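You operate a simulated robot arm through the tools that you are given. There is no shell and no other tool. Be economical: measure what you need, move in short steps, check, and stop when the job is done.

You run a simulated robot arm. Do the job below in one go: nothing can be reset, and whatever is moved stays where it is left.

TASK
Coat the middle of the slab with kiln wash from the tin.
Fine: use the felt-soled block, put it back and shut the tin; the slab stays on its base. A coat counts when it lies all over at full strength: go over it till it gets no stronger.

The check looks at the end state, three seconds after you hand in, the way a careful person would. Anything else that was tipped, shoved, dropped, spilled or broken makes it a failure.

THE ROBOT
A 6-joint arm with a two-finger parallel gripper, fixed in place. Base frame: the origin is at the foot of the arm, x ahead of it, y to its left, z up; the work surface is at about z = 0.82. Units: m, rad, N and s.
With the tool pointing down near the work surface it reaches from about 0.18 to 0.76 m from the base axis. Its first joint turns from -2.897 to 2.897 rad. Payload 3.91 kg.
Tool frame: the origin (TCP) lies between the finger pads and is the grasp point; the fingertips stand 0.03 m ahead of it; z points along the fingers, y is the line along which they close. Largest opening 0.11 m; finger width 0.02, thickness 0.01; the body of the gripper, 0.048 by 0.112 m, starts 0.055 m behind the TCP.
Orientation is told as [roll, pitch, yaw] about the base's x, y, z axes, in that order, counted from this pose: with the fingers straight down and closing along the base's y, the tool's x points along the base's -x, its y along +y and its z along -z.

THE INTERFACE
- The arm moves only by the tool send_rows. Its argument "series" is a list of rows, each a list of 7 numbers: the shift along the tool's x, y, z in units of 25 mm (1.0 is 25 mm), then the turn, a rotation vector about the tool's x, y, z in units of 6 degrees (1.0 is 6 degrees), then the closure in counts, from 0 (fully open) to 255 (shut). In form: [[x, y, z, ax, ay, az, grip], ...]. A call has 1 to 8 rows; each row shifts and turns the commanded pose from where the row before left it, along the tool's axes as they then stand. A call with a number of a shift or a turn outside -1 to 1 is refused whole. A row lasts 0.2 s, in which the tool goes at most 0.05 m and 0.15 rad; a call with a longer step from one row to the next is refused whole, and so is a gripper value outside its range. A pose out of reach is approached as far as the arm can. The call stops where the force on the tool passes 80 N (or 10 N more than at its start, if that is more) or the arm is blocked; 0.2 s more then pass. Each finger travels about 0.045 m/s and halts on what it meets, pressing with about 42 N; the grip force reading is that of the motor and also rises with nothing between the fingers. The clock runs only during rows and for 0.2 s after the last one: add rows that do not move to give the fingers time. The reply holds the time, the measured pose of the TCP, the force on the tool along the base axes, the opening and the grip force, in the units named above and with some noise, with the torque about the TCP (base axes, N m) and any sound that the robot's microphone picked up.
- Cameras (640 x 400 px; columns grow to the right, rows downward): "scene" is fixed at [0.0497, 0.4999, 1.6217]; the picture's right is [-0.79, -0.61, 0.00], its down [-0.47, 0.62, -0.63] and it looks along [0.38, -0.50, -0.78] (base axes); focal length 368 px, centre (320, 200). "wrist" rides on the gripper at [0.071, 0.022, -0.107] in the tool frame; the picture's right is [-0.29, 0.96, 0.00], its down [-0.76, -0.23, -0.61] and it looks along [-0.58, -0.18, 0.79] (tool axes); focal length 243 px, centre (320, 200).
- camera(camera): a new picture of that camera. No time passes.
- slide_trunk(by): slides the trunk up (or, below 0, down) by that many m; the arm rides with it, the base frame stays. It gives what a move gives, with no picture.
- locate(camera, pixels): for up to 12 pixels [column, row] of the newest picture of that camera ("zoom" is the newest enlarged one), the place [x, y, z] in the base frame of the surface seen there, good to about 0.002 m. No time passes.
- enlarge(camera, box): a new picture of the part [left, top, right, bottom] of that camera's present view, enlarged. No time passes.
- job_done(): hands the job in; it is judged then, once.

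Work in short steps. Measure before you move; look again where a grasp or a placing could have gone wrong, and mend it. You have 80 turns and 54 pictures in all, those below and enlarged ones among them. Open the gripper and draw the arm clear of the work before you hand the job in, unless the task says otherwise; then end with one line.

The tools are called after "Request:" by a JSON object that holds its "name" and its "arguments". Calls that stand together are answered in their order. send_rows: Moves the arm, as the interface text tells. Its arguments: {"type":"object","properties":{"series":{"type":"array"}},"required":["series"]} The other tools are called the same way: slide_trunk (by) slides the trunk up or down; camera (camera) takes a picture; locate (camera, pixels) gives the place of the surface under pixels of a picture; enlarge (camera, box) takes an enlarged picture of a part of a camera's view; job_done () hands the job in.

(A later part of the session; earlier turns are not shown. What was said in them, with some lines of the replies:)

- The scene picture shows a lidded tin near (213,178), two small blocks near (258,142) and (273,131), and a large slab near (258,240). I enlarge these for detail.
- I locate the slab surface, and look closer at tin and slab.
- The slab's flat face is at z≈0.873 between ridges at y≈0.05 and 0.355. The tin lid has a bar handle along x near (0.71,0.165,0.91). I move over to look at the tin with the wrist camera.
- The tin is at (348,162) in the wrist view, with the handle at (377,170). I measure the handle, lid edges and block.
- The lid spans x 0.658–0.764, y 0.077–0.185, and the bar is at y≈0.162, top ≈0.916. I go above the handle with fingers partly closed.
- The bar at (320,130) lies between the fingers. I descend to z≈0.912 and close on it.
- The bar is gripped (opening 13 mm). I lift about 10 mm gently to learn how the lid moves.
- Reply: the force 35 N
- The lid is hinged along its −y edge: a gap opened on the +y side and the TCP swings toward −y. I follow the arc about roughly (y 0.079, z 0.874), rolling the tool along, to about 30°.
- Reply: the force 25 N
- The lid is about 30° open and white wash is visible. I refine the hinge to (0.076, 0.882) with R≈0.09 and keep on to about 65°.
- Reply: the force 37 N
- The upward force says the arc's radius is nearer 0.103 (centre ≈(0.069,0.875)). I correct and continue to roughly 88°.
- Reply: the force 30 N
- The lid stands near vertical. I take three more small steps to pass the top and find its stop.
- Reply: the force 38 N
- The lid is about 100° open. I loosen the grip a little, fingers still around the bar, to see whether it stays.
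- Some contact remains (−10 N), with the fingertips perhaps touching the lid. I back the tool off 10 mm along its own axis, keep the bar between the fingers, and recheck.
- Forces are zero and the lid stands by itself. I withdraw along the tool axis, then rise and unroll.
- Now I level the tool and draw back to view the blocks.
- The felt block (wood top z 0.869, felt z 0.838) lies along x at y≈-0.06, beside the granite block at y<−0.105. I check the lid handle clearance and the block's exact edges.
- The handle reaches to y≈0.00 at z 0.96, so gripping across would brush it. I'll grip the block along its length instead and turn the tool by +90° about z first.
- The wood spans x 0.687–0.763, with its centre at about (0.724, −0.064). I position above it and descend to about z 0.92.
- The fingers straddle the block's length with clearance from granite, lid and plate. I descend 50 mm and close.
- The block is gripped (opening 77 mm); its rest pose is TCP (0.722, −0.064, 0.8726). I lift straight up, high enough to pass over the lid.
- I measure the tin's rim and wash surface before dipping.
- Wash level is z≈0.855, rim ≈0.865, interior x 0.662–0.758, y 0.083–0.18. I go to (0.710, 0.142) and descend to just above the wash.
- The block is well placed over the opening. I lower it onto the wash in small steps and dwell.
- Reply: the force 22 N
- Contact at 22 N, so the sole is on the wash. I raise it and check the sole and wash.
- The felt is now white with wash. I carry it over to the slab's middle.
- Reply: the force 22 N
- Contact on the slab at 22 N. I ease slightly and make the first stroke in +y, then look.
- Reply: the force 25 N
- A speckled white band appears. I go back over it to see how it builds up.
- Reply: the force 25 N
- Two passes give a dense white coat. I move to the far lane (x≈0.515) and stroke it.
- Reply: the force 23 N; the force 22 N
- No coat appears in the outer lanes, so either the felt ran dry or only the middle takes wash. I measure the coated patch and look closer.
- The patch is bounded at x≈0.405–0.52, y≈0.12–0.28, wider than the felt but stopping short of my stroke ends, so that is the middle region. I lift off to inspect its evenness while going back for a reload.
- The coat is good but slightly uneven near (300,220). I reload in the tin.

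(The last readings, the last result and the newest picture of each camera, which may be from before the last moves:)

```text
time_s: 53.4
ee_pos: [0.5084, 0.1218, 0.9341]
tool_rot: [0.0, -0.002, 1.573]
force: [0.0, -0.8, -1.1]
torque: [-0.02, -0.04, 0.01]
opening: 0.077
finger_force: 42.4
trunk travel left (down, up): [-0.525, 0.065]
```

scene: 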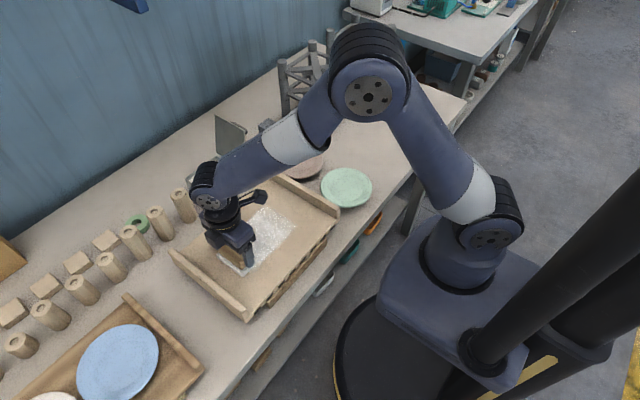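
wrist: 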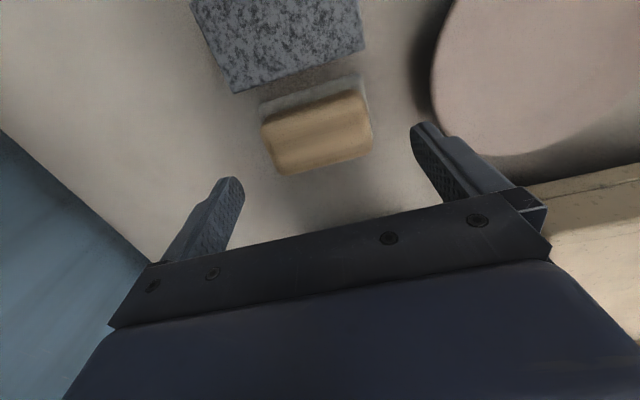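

Now a second full coat: lanes at x≈0.487, then 0.433, with y centres from 0.11 to 0.29.

Request:
{"name": "send_rows", "arguments": {"series": [[0.4, 0.85, 0, 0, 0, 0, 180], [0, 0, 0.33, 0, 0, 0, 180], [-0.9, 0, 0, 0, 0, 0, 180], [-0.9, 0, 0, 0, 0, 0, 180], [-0.9, 0, 0, 0, 0, 0, 180], [-0.9, 0, 0, 0, 0, 0, 180], [-0.9, 0, 0, 0, 0, 0, 180], [-0.9, 0, 0, 0, 0, 0, 180]]}}

Request:
{"name": "send_rows", "arguments": {"series": [[-0.9, 0, 0, 0, 0, 0, 180], [-0.3, 0.7, 0, 0, 0, 0, 180], [0, 0.7, 0, 0, 0, 0, 180], [0, 0.7, 0, 0, 0, 0, 180], [0.9, 0, 0, 0, 0, 0, 180], [0.9, 0, 0, 0, 0, 0, 180], [0.9, 0, 0, 0, 0, 0, 180], [0.9, 0, 0, 0, 0, 0, 180]]}}

Request:
{"name": "send_rows", "arguments": {"series": [[0.9, 0, 0, 0, 0, 0, 180], [0.9, 0, 0, 0, 0, 0, 180], [0.9, 0, 0, 0, 0, 0, 180], [0.3, -0.6, 0, 0, 0, 0, 180], [0, -0.6, 0, 0, 0, 0, 180], [-0.9, 0, 0, 0, 0, 0, 180], [-0.9, 0, 0, 0, 0, 0, 180], [-0.9, 0, 0, 0, 0, 0, 180]]}}

Request:
{"name": "send_rows", "arguments": {"series": [[-0.9, 0, 0, 0, 0, 0, 180], [-0.9, 0, 0, 0, 0, 0, 180], [-0.9, 0, 0, 0, 0, 0, 180], [-0.9, 0, 0, 0, 0, 0, 180], [0, 0, -1, 0, 0, 0, 180], [0, 0, -1, 0, 0, 0, 180], [0, -1, -0.6, 0, 0, 0, 180], [0, -1, 0, 0, 0, 0, 180]]}}

Request:
{"name": "enlarge", "arguments": {"camera": "scene", "box": [210, 170, 320, 280]}}

```text
time_s: 55.2
ee_pos: [0.4873, 0.2466, 0.9271]
tool_rot: [-0.002, -0.003, 1.573]
force: [-0.1, -6.3, 26.3]
torque: [-0.5, 0.25, 0.23]
opening: 0.0772
finger_force: 41.6
trunk travel left (down, up): [-0.525, 0.065]
```

```text
time_s: 57.0
ee_pos: [0.4345, 0.1878, 0.928]
tool_rot: [-0.002, -0.001, 1.571]
force: [1.6, 11.1, 37.9]
torque: [0.65, 0.48, -0.24]
opening: 0.0769
finger_force: 41.8
trunk travel left (down, up): [-0.525, 0.065]
```

```text
time_s: 58.8
ee_pos: [0.4636, 0.1786, 0.9277]
tool_rot: [-0.002, -0.004, 1.57]
force: [0.8, -10.0, 35.5]
torque: [-0.8, 0.31, 0.19]
opening: 0.0769
finger_force: 42.0
trunk travel left (down, up): [-0.525, 0.065]
```

```text
time_s: 60.6
ee_pos: [0.516, 0.2705, 0.9917]
tool_rot: [0.002, 0.0, 1.572]
force: [0.2, -0.1, -1.1]
torque: [-0.02, -0.02, -0.01]
opening: 0.0768
finger_force: 41.9
trunk travel left (down, up): [-0.525, 0.065]
```

```text
3.64 times, centred on (265, 225) of scene
```

zoom: 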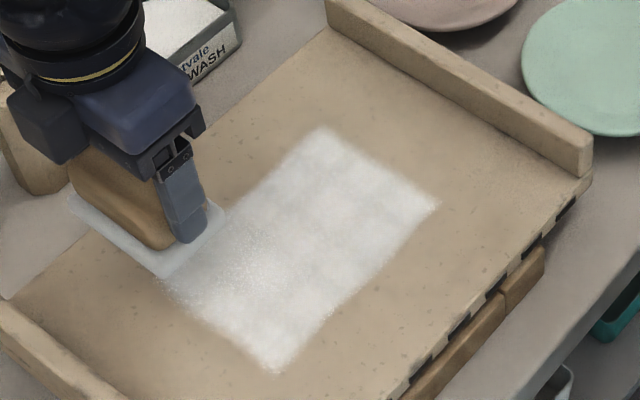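

The block shades part of the patch. I move clear toward the tin and compare with the earlier view.

Request:
{"name": "send_rows", "arguments": {"series": [[1, 0, 0, 0, 0, 0, 180], [1, 0, 0, 0, 0, 0, 180], [1, 0, 0, 0, 0, 0, 180], [1, -0.5, 0, 0, 0, 0, 180], [1, -1, 0, 0, 0, 0, 180], [0.1, -1, 0, 0, 0, 0, 180], [0, -1, 0, 0, 0, 0, 180], [0, -1, 0, 0, 0, 0, 180]]}}

Request:
{"name": "send_rows", "arguments": {"series": [[0, -1, 0, 0, 0, 0, 180], [0, -1, 0, 0, 0, 0, 180], [0, -1, 0, 0, 0, 0, 180], [0, -0.27, 0, 0, 0, 0, 180], [0, 0, 0, 0, 0, 0, 180]]}}

Request:
{"name": "enlarge", "arguments": {"camera": "scene", "box": [210, 170, 320, 280]}}

```text
time_s: 62.4
ee_pos: [0.6279, 0.1416, 0.9905]
tool_rot: [0.0, 0.0, 1.573]
force: [-0.1, 0.1, -0.5]
torque: [0.0, 0.0, -0.03]
opening: 0.0768
finger_force: 41.9
trunk travel left (down, up): [-0.525, 0.065]
```

```text
time_s: 63.6
ee_pos: [0.7108, 0.1426, 0.991]
tool_rot: [0.0, -0.002, 1.574]
force: [-0.7, 0.0, -1.5]
torque: [0.02, -0.02, -0.03]
opening: 0.0771
finger_force: 41.7
trunk travel left (down, up): [-0.525, 0.065]
```

```text
3.64 times, centred on (265, 225) of scene
```

zoom: 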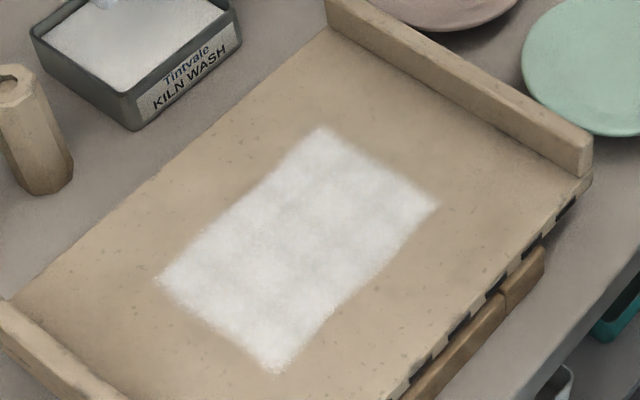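

It looks nearly unchanged, but I do one more loaded round to be sure it gets no stronger, starting with the near lane this time.

Request:
{"name": "send_rows", "arguments": {"series": [[0, 0, 1, 0, 0, 0, 180], [0, 0, 1, 0, 0, 0, 180], [0, 0, 0.9, 0, 0, 0, 180], [0, 0, 0.3, 0, 0, 0, 180], [0, 0, 0.2, 0, 0, 0, 180], [0, 0, 0, 0, 0, 0, 180], [0, 0, 0, 0, 0, 0, 180], [0, 0, 0, 0, 0, 0, 180]]}}

Request:
{"name": "send_rows", "arguments": {"series": [[0, 0, -0.4, 0, 0, 0, 180], [0, 0, -1, 0, 0, 0, 180], [0, 0, -1, 0, 0, 0, 180], [0, 0, -1, 0, 0, 0, 180], [0, 1, 0, 0, 0, 0, 180], [0, 1, 0, 0, 0, 0, 180], [0, 1, 0, 0, 0, 0, 180], [0, 1, 0, 0, 0, 0, 180]]}}

Request:
{"name": "send_rows", "arguments": {"series": [[0.2, 1, 0, 0, 0, 0, 180], [0.2, 1, 0, 0, 0, 0, 180], [0.4, 1, 0, 0, 0, 0, 180], [0.4, 1, 0, 0, 0, 0, 180], [0, 1, 0, 0, 0, 0, 180], [0, 1, 0.8, 0, 0, 0, 180], [0, 1, 0.9, 0, 0, 0, 180], [0, 0, 0.9, 0, 0, 0, 180]]}}

```text
time_s: 65.4
ee_pos: [0.7099, 0.1434, 0.9089]
tool_rot: [-0.003, -0.001, 1.569]
force: [2.6, -1.9, 20.9]
torque: [0.02, 0.74, 0.0]
opening: 0.0771
finger_force: 42.1
trunk travel left (down, up): [-0.525, 0.065]
```

```text
time_s: 67.2
ee_pos: [0.6093, 0.1418, 0.9914]
tool_rot: [-0.001, -0.002, 1.57]
force: [-0.4, -0.3, -0.8]
torque: [0.01, -0.02, 0.0]
opening: 0.077
finger_force: 42.2
trunk travel left (down, up): [-0.525, 0.065]
```

```text
time_s: 69.0
ee_pos: [0.4343, 0.1114, 0.9272]
tool_rot: [-0.003, -0.001, 1.57]
force: [-0.7, -1.1, 21.3]
torque: [-0.13, 0.99, 0.06]
opening: 0.0772
finger_force: 42.0
trunk travel left (down, up): [-0.525, 0.065]
```

Request:
{"name": "send_rows", "arguments": {"series": [[-0.9, 0, 0, 0, 0, 0, 180], [-0.9, 0, 0, 0, 0, 0, 180], [-0.9, 0, 0, 0, 0, 0, 180], [-0.9, 0, 0, 0, 0, 0, 180], [-0.9, 0, 0, 0, 0, 0, 180], [-0.9, 0, 0, 0, 0, 0, 180], [-0.9, 0, 0, 0, 0, 0, 180], [-0.7, -0.7, 0, 0, 0, 0, 180]]}}

Request:
{"name": "send_rows", "arguments": {"series": [[0, -0.7, 0, 0, 0, 0, 180], [0.2, -0.7, 0, 0, 0, 0, 180], [0.9, 0, 0, 0, 0, 0, 180], [0.9, 0, 0, 0, 0, 0, 180], [0.9, 0, 0, 0, 0, 0, 180], [0.9, 0, 0, 0, 0, 0, 180], [0.9, 0, 0, 0, 0, 0, 180], [0.9, 0, 0, 0, 0, 0, 180]]}}

Request:
{"name": "send_rows", "arguments": {"series": [[0.9, 0, 0, 0, 0, 0, 180], [0.2, 0, 0, 0, 0, 0, 180], [0, 0, -1, 0, 0, 0, 180], [0, 0, -1, 0, 0, 0, 180], [0, -1, -0.6, 0, 0, 0, 180], [0, -1, 0, 0, 0, 0, 180], [-0.3, -1, 0, 0, 0, 0, 180], [-0.3, -1, 0, 0, 0, 0, 180]]}}

Request:
{"name": "send_rows", "arguments": {"series": [[-0.3, -1, 0, 0, 0, 0, 180], [-0.3, -1, 0, 0, 0, 0, 180], [0, -1, 0, 0, 0, 0, 180], [0, -1, 0, 0, 0, 0, 180], [0, 0, 0, 0, 0, 0, 180]]}}

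Request:
{"name": "enlarge", "arguments": {"camera": "scene", "box": [210, 170, 320, 280]}}

```text
time_s: 70.8
ee_pos: [0.4493, 0.2866, 0.9278]
tool_rot: [-0.002, -0.003, 1.571]
force: [-6.0, -6.0, 28.3]
torque: [-0.18, 0.36, -0.05]
opening: 0.0768
finger_force: 42.1
trunk travel left (down, up): [-0.525, 0.065]
```

```text
time_s: 72.6
ee_pos: [0.4851, 0.1484, 0.9274]
tool_rot: [-0.005, -0.002, 1.572]
force: [0.8, 12.6, 43.6]
torque: [0.63, 1.16, -0.45]
opening: 0.0769
finger_force: 41.7
trunk travel left (down, up): [-0.525, 0.065]
```

```text
time_s: 74.4
ee_pos: [0.587, 0.1342, 0.9911]
tool_rot: [0.002, -0.002, 1.571]
force: [-0.4, 0.2, -1.3]
torque: [0.02, 0.0, 0.01]
opening: 0.077
finger_force: 42.1
trunk travel left (down, up): [-0.525, 0.065]
```

```text
time_s: 75.6
ee_pos: [0.6861, 0.1498, 0.9893]
tool_rot: [0.0, -0.001, 1.572]
force: [0.1, 0.2, -1.2]
torque: [0.0, 0.02, -0.02]
opening: 0.0769
finger_force: 42.0
trunk travel left (down, up): [-0.525, 0.065]
```

```text
3.64 times, centred on (265, 225) of scene
```

zoom: 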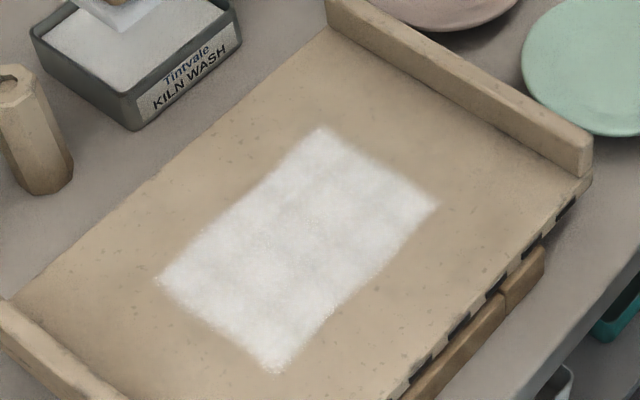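

The patch is unchanged against the previous round: full strength, even and whole. Now I return the block: up, over the lid, to (0.723, −0.064).

Request:
{"name": "send_rows", "arguments": {"series": [[0, 0, -1, 0, 0, 0, 180], [0, 0, -1, 0, 0, 0, 180], [0, 0, -1, 0, 0, 0, 180], [0, 0, -1, 0, 0, 0, 180], [0, -0.75, 0, 0, 0, 0, 180], [0, -0.75, 0, 0, 0, 0, 180], [1, 0, 0, 0, 0, 0, 180], [1, 0, 0, 0, 0, 0, 180]]}}

Request:
{"name": "send_rows", "arguments": {"series": [[1, 0, 0, 0, 0, 0, 180], [1, 0, 0, 0, 0, 0, 180], [1, 0, 0, 0, 0, 0, 180], [1, 0, 0, 0, 0, 0, 180], [1, 0, 0, 0, 0, 0, 180], [1, 0, 0, 0, 0, 0, 180], [0.5, 0, 0, 0, 0, 0, 180], [0, 0, 0, 0, 0, 0, 180]]}}

```text
time_s: 77.4
ee_pos: [0.7099, 0.0986, 1.0902]
tool_rot: [0.0, -0.001, 1.573]
force: [0.1, -1.2, -0.7]
torque: [0.01, 0.03, 0.01]
opening: 0.077
finger_force: 41.6
out of reach, approached as far as the arm can: row 6
trunk travel left (down, up): [-0.525, 0.065]
```

```text
time_s: 79.2
ee_pos: [0.7108, -0.0647, 1.0901]
tool_rot: [0.0, -0.002, 1.573]
force: [0.4, 0.5, -0.7]
torque: [0.03, -0.01, 0.01]
opening: 0.077
finger_force: 42.2
trunk travel left (down, up): [-0.525, 0.065]
```

Row 6 was at the reach limit, so x is 0.711. I lower first, then add the missing 12 mm.

Request:
{"name": "send_rows", "arguments": {"series": [[0, 0, 1, 0, 0, 0, 180], [0, 0, 1, 0, 0, 0, 180], [0, 0, 1, 0, 0, 0, 180], [0, 0, 1, 0, 0, 0, 180], [0, 0, 1, 0, 0, 0, 180], [0, -0.48, 0.6, 0, 0, 0, 180], [0, 0, 0.6, 0, 0, 0, 180], [0, 0, 0, 0, 0, 0, 180]]}}

Request:
{"name": "enlarge", "arguments": {"camera": "scene", "box": [190, 80, 310, 180]}}

```text
time_s: 81.0
ee_pos: [0.7223, -0.0634, 0.9354]
tool_rot: [0.001, -0.003, 1.572]
force: [0.7, -0.4, -0.6]
torque: [0.0, -0.02, 0.02]
opening: 0.077
finger_force: 42.2
trunk travel left (down, up): [-0.525, 0.065]
```

```text
4.00 times, centred on (250, 130) of scene
```

zoom: 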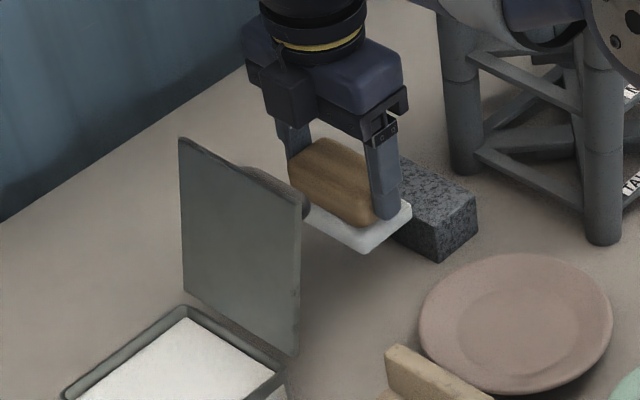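

Aligned with its old spot. I lower it to the table and stop on light contact.

Request:
{"name": "send_rows", "arguments": {"series": [[0, 0, 0.9, 0, 0, 0, 180], [0, 0, 0.9, 0, 0, 0, 180], [0, 0, 0.5, 0, 0, 0, 180], [0, 0, 0.16, 0, 0, 0, 180], [0, 0, 0.06, 0, 0, 0, 180], [0, 0, 0, 0, 0, 0, 180]]}}

```text
time_s: 82.4
ee_pos: [0.7218, -0.0628, 0.8728]
tool_rot: [-0.002, -0.001, 1.572]
force: [0.3, 1.9, 10.3]
torque: [0.04, 0.43, -0.06]
opening: 0.0771
finger_force: 41.9
trunk travel left (down, up): [-0.525, 0.065]
```

It rests at its original height with 10 N contact. I open fully and rise straight up.

Request:
{"name": "send_rows", "arguments": {"series": [[0, 0, -0.04, 0, 0, 0, 120], [0, 0, 0, 0, 0, 0, 0], [0, 0, 0, 0, 0, 0, 0], [0, 0, 0, 0, 0, 0, 0], [0, 0, -0.5, 0, 0, 0, 0], [0, 0, -1, 0, 0, 0, 0], [0, 0, -1, 0, 0, 0, 0], [0, 0, -1, 0, 0, 0, 0]]}}

Request:
{"name": "send_rows", "arguments": {"series": [[0, 0, -1, 0, 0, 0, 0], [0, 0, -1, 0, 0, 0, 0], [0, 0, -1, 0, 0, 0, 0], [0, 0.5, -1, 0, 0, 0, 0], [0, 0.3, -1, 0, 0, 0, 0], [0, 0, 0, 0, 0, 1, 0], [0, 0, 0, 0, 0, 1, 0], [0, 0, 0, 0, 0, 1, 0]]}}

Request:
{"name": "enlarge", "arguments": {"camera": "scene", "box": [180, 90, 310, 210]}}

```text
time_s: 84.2
ee_pos: [0.7222, -0.0636, 0.9609]
tool_rot: [0.0, -0.003, 1.573]
force: [0.1, -0.6, 0.5]
torque: [0.03, 0.0, 0.0]
opening: 0.1101
finger_force: 0.0
trunk travel left (down, up): [-0.525, 0.065]
```

```text
time_s: 86.0
ee_pos: [0.7029, -0.0631, 1.0846]
tool_rot: [0.001, -0.003, 1.256]
force: [-0.2, 0.3, -0.3]
torque: [-0.03, -0.01, 0.02]
opening: 0.1101
finger_force: 0.1
trunk travel left (down, up): [-0.525, 0.065]
```

```text
3.33 times, centred on (245, 150) of scene
```

zoom: 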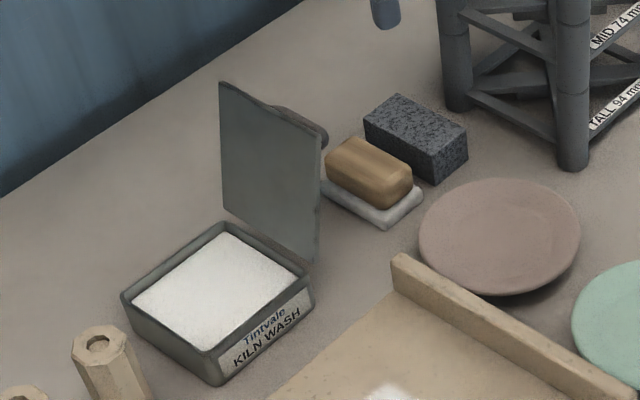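

The block is back in place and the lid still stands open. I unyaw and roll the tool to the earlier 60° handle-gripping attitude, at a safe height.

Request:
{"name": "send_rows", "arguments": {"series": [[0, 0, 0, 0, 0, 1, 120], [0, 0, 0, 0, 0, 1, 120], [0, 0, 0, 0, 0, 1, 120], [0, 0, 0, 0, 0, 1, 120], [0, 0, 0, 0, 0, 1, 120], [0, 0, 0, 0, 0, 1, 120], [0, 0, 0, 0, 0, 1, 120], [0, 0, 0, 0, 0, 1, 120]]}}

Request:
{"name": "send_rows", "arguments": {"series": [[0, 0, 0, 0, 0, 1, 120], [0, 0, 0, 0, 0, 1, 120], [0, 0, 0, 0, 0, 1, 120], [0, 0, 0, 0, 0, 1, 120], [0, 0, 0, -1, 0, 0, 120], [0, 0, 0, -1, 0, 0, 120], [0, 0, 0, -1, 0, 0, 120], [0, 0, 0, -1, 0, 0, 120]]}}

Request:
{"name": "send_rows", "arguments": {"series": [[0, 0, 0, -1, 0, 0, 120], [0, 0, 0, -1, 0, 0, 120], [0, 0, 0, -1, 0, 0, 120], [0, 0, 0, -1, 0, 0, 120], [0, 0, 0, -1, 0, 0, 120], [0, 0, 0, -1, 0, 0, 120], [0, 0, 0, 0, 0, 0, 120]]}}

```text
time_s: 87.8
ee_pos: [0.703, -0.0645, 1.0841]
tool_rot: [0.004, -0.001, 0.418]
force: [-0.8, -1.1, 0.3]
torque: [-0.02, -0.01, -0.02]
opening: 0.0581
finger_force: 0.0
trunk travel left (down, up): [-0.525, 0.065]
```

```text
time_s: 89.6
ee_pos: [0.7028, -0.0641, 1.085]
tool_rot: [0.424, -0.001, -0.002]
force: [-0.1, 0.4, -0.8]
torque: [0.01, 0.01, -0.02]
opening: 0.0583
finger_force: 0.1
trunk travel left (down, up): [-0.525, 0.065]
```

```text
time_s: 91.2
ee_pos: [0.7028, -0.0645, 1.085]
tool_rot: [1.048, 0.0, 0.001]
force: [-0.6, -0.3, -0.3]
torque: [-0.01, 0.03, 0.01]
opening: 0.0579
finger_force: 0.2
trunk travel left (down, up): [-0.525, 0.065]
```

Now I move down to the earlier standoff (0.7105, −0.048, 0.996) and check before closing in on the bar.

Request:
{"name": "send_rows", "arguments": {"series": [[-0.1, -0.68, 0.59, 0, 0, 0, 120], [-0.1, -0.68, 0.59, 0, 0, 0, 120], [-0.1, -0.68, 0.59, 0, 0, 0, 120], [0, -0.69, 0.59, 0, 0, 0, 120], [0, 0, 0, 0, 0, 0, 120]]}}

Request:
{"name": "camera", "arguments": {"camera": "wrist"}}

Request:
{"name": "enlarge", "arguments": {"camera": "scene", "box": [180, 90, 310, 210]}}

```text
time_s: 92.4
ee_pos: [0.7095, -0.0454, 0.9953]
tool_rot: [1.05, 0.0, 0.002]
force: [-0.2, 1.2, 0.7]
torque: [0.0, -0.01, 0.01]
opening: 0.0582
finger_force: 0.1
trunk travel left (down, up): [-0.525, 0.065]
```

```text
15 pictures are left
```

wrist: 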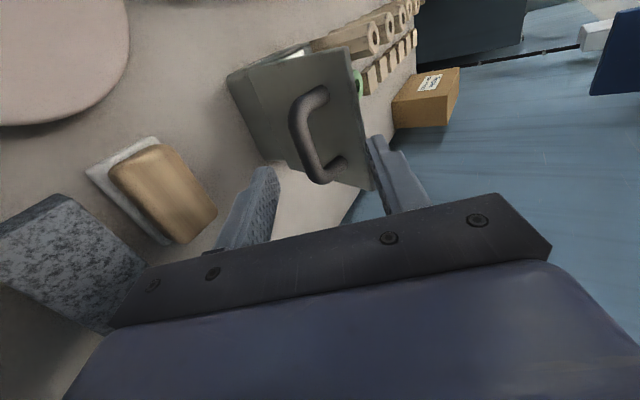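

```text
3.33 times, centred on (245, 150) of scene
```

zoom: 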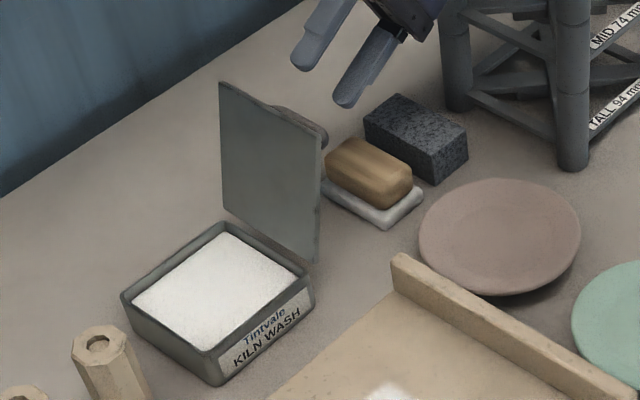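

I locate the bar precisely from this view.

Request:
{"name": "locate", "arguments": {"camera": "wrist", "pixels": [[297, 120], [303, 142], [312, 165], [322, 92], [268, 110], [340, 130]]}}

```text
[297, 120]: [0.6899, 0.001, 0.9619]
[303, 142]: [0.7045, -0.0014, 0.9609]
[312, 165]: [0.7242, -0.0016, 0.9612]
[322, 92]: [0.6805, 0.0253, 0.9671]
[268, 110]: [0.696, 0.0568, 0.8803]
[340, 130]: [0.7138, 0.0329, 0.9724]
```

The bar centre is about (0.004, 0.957), i.e. 63 mm ahead and 8 mm low in the tool frame. I narrow the fingers to 32 mm, correct, and advance 54 mm so the tips stay off the lid.

Request:
{"name": "send_rows", "arguments": {"series": [[0, -0.3, 0, 0, 0, 0, 181], [0, 0, 0, 0, 0, 0, 181], [0, 0, 0.7, 0, 0, 0, 181], [0, 0, 0.7, 0, 0, 0, 181], [0, 0, 0.4, 0, 0, 0, 181], [0, 0, 0.36, 0, 0, 0, 181], [0, 0, 0, 0, 0, 0, 181]]}}

Request:
{"name": "enlarge", "arguments": {"camera": "wrist", "box": [200, 60, 440, 220]}}

```text
time_s: 94.0
ee_pos: [0.7099, -0.003, 0.9621]
tool_rot: [1.049, 0.001, 0.002]
force: [-0.3, 0.3, 0.0]
torque: [-0.01, -0.01, 0.01]
opening: 0.0315
finger_force: 0.0
trunk travel left (down, up): [-0.525, 0.065]
```

```text
2.50 times, centred on (320, 140) of wrist
```

zoom: 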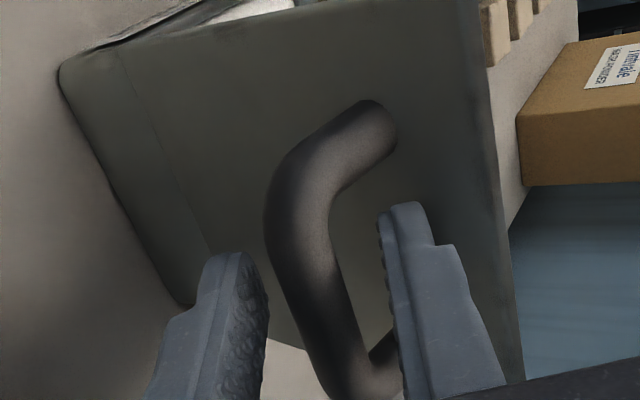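

The bar lies between the fingers with no contact force. I close on it.

Request:
{"name": "send_rows", "arguments": {"series": [[0, 0, 0, 0, 0, 0, 255], [0, 0, 0, 0, 0, 0, 255], [0, 0, 0, 0, 0, 0, 255], [0, 0, 0, 0, 0, 0, 255]]}}

```text
time_s: 95.0
ee_pos: [0.7115, -0.0038, 0.9622]
tool_rot: [1.049, 0.001, 0.003]
force: [-1.1, 1.8, -2.6]
torque: [-0.04, -0.57, 0.35]
opening: 0.0135
finger_force: 44.9
trunk travel left (down, up): [-0.525, 0.065]
```

Gripped (13.5 mm). Fitting both end poses gives the hinge at ≈(0.063, 0.872), bar radius 0.1045. I start closing along that arc, checking forces.

Request:
{"name": "send_rows", "arguments": {"series": [[0, 0.414, 0.214, 0.588, 0, 0, 255], [0, 0.401, 0.229, 0.588, 0, 0, 255], [0, 0.386, 0.245, 0.588, 0, 0, 255], [0, 0.383, 0.262, 0.588, 0, 0, 255], [0, 0, 0, 0, 0, 0, 255]]}}

```text
time_s: 96.2
ee_pos: [0.7099, 0.0396, 0.9805]
tool_rot: [0.8, 0.002, 0.002]
force: [-3.5, 0.6, -8.1]
torque: [0.01, -0.2, 0.55]
opening: 0.0134
finger_force: 45.2
trunk travel left (down, up): [-0.525, 0.065]
```

Forces are small, so the model fits. I continue past the top.

Request:
{"name": "send_rows", "arguments": {"series": [[0, 0.363, 0.283, 0.588, 0, 0, 255], [0, 0.358, 0.295, 0.588, 0, 0, 255], [0, 0.341, 0.31, 0.588, 0, 0, 255], [0, 0.326, 0.314, 0.588, 0, 0, 255], [0, 0.312, 0.339, 0.588, 0, 0, 255], [0, 0.3, 0.347, 0.588, 0, 0, 255], [0, 0, 0, 0, 0, 0, 255]]}}

Request:
{"name": "enlarge", "arguments": {"camera": "scene", "box": [152, 102, 292, 222]}}

```text
time_s: 97.8
ee_pos: [0.71, 0.105, 0.974]
tool_rot: [0.432, 0.001, 0.0]
force: [-2.8, -4.5, -6.4]
torque: [-0.19, -0.09, 0.22]
opening: 0.0131
finger_force: 44.9
trunk travel left (down, up): [-0.525, 0.065]
```

```text
3.33 times, centred on (222, 162) of scene
```

zoom: 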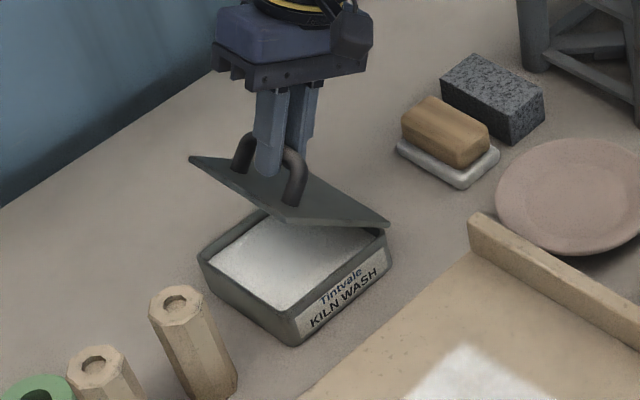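

The lid follows well at about 40°. I lower it the rest of the way.

Request:
{"name": "send_rows", "arguments": {"series": [[0, 0.278, 0.361, 0.588, 0, 0, 255], [0, 0.272, 0.371, 0.588, 0, 0, 255], [0, 0.244, 0.38, 0.588, 0, 0, 255], [0, 0.231, 0.392, 0.588, 0, 0, 255], [0, 0.214, 0.402, 0.588, 0, 0, 255], [0, 0.199, 0.408, 0.588, 0, 0, 255], [0, 0, 0, 0, 0, 0, 255]]}}

Request:
{"name": "send_rows", "arguments": {"series": [[0, 0.1, 0.2, 0.3, 0, 0, 255], [0, 0.08, 0.22, 0.3, 0, 0, 255], [0, 0, 0, 0, 0, 0, 255]]}}

Request:
{"name": "enlarge", "arguments": {"camera": "scene", "box": [152, 102, 292, 222]}}

```text
time_s: 99.4
ee_pos: [0.7099, 0.1557, 0.9294]
tool_rot: [0.062, 0.001, 0.002]
force: [-1.3, -1.1, -1.0]
torque: [-0.09, -0.09, 0.02]
opening: 0.0132
finger_force: 45.4
trunk travel left (down, up): [-0.525, 0.065]
```

```text
time_s: 100.2
ee_pos: [0.7096, 0.1608, 0.9195]
tool_rot: [0.0, 0.0, 0.003]
force: [0.4, -1.8, 12.0]
torque: [-0.07, 1.24, -0.03]
opening: 0.0135
finger_force: 44.9
trunk travel left (down, up): [-0.525, 0.065]
```

```text
3.33 times, centred on (222, 162) of scene
```

zoom: 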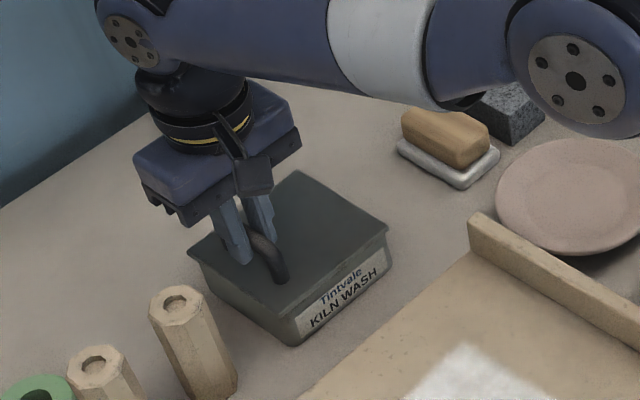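

The lid is down with 12 N of contact. I press a couple of mm to seat it, open partly and rise straight up.

Request:
{"name": "send_rows", "arguments": {"series": [[0, 0, 0.06, 0, 0, 0, 255], [0, 0, -0.06, 0, 0, 0, 200], [0, 0, 0, 0, 0, 0, 150], [0, 0, 0, 0, 0, 0, 150], [0, 0, -0.6, 0, 0, 0, 150], [0, 0, -1, 0, 0, 0, 150], [0, 0, -1, 0, 0, 0, 150], [0, 0, -1, 0, 0, 0, 150]]}}

Request:
{"name": "send_rows", "arguments": {"series": [[0, 0, -1, 0, 0, 0, 0], [0, 0, -1, 0, 0, 0, 0], [0.5, -0.8, -1, 0, 0, 0, 0], [1, -1, -0.5, 0, 0, 0, 0], [1, -1, 0, 0, 0, 0, 0], [1, -1, 0, 0, 0, 0, 0], [1, -1, 0, 0, 0, 0, 0], [1, -1, 0, 0, 0, 0, 0]]}}

Request:
{"name": "send_rows", "arguments": {"series": [[1, -1, 0, 0, 0, 0, 0], [1, -1, 0, 0, 0, 0, 0], [1, -1, 0, 0, 0, 0, 0], [1, -1, 0, 0, 0, 0, 0], [1, 0, 0, 0, 0, 0, 0], [1, 0, 0, 0, 0, 0, 0], [0, 0, 0, 0, 0, 0, 0]]}}

Request:
{"name": "camera", "arguments": {"camera": "scene"}}

Request:
{"name": "enlarge", "arguments": {"camera": "scene", "box": [160, 110, 350, 280]}}

```text
time_s: 102.0
ee_pos: [0.7101, 0.1601, 1.009]
tool_rot: [0.0, 0.002, 0.002]
force: [0.4, -0.5, -0.4]
torque: [0.01, 0.0, 0.03]
opening: 0.0455
finger_force: 0.0
trunk travel left (down, up): [-0.525, 0.065]
```

```text
time_s: 103.8
ee_pos: [0.5713, 0.0155, 1.0952]
tool_rot: [-0.001, 0.0, 0.002]
force: [0.3, 0.5, -0.2]
torque: [0.01, 0.0, -0.01]
opening: 0.11
finger_force: 0.1
trunk travel left (down, up): [-0.525, 0.065]
```

```text
time_s: 105.4
ee_pos: [0.4216, -0.0844, 1.0937]
tool_rot: [0.0, 0.001, 0.002]
force: [-0.1, -0.3, -0.3]
torque: [0.0, -0.04, 0.02]
opening: 0.1098
finger_force: 0.1
trunk travel left (down, up): [-0.525, 0.065]
```

```text
10 pictures are left
```

scene: 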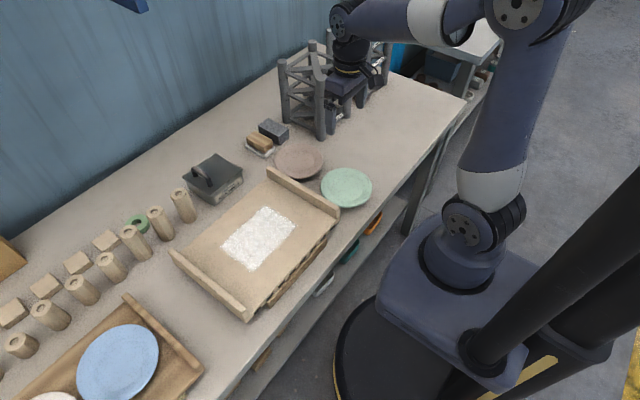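

```text
2.35 times, centred on (255, 195) of scene
```

zoom: 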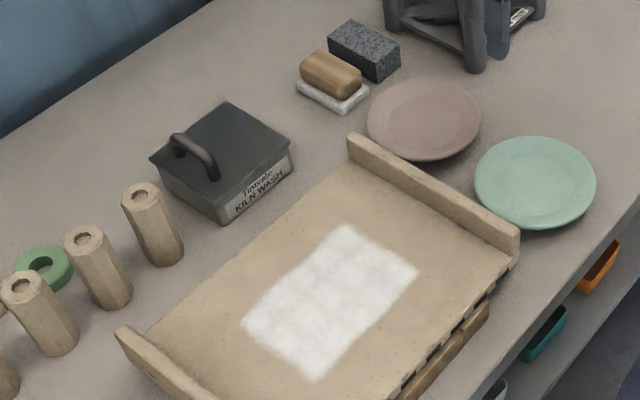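

The tin is shut, the block is back, the slab is in place and the arm is clear. One last close look at the coat for thin spots.

Request:
{"name": "enlarge", "arguments": {"camera": "scene", "box": [212, 198, 304, 276]}}

```text
5.13 times, centred on (258, 237) of scene
```

zoom: 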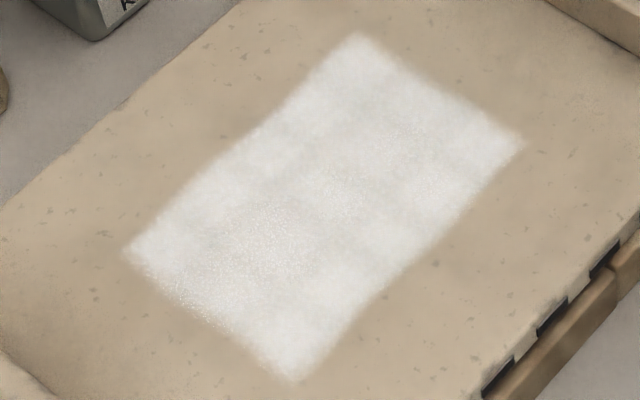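

The coat covers the whole middle patch, opaque and even, and the last loaded round did not strengthen it. I hand in.

Request:
{"name": "job_done", "arguments": {}}

```text
The job is handed in.
```

The middle of the slab is coated evenly with kiln wash, and the last loaded round made it no stronger. The felt-soled block is back in place, the tin is shut and the slab is still on its base.
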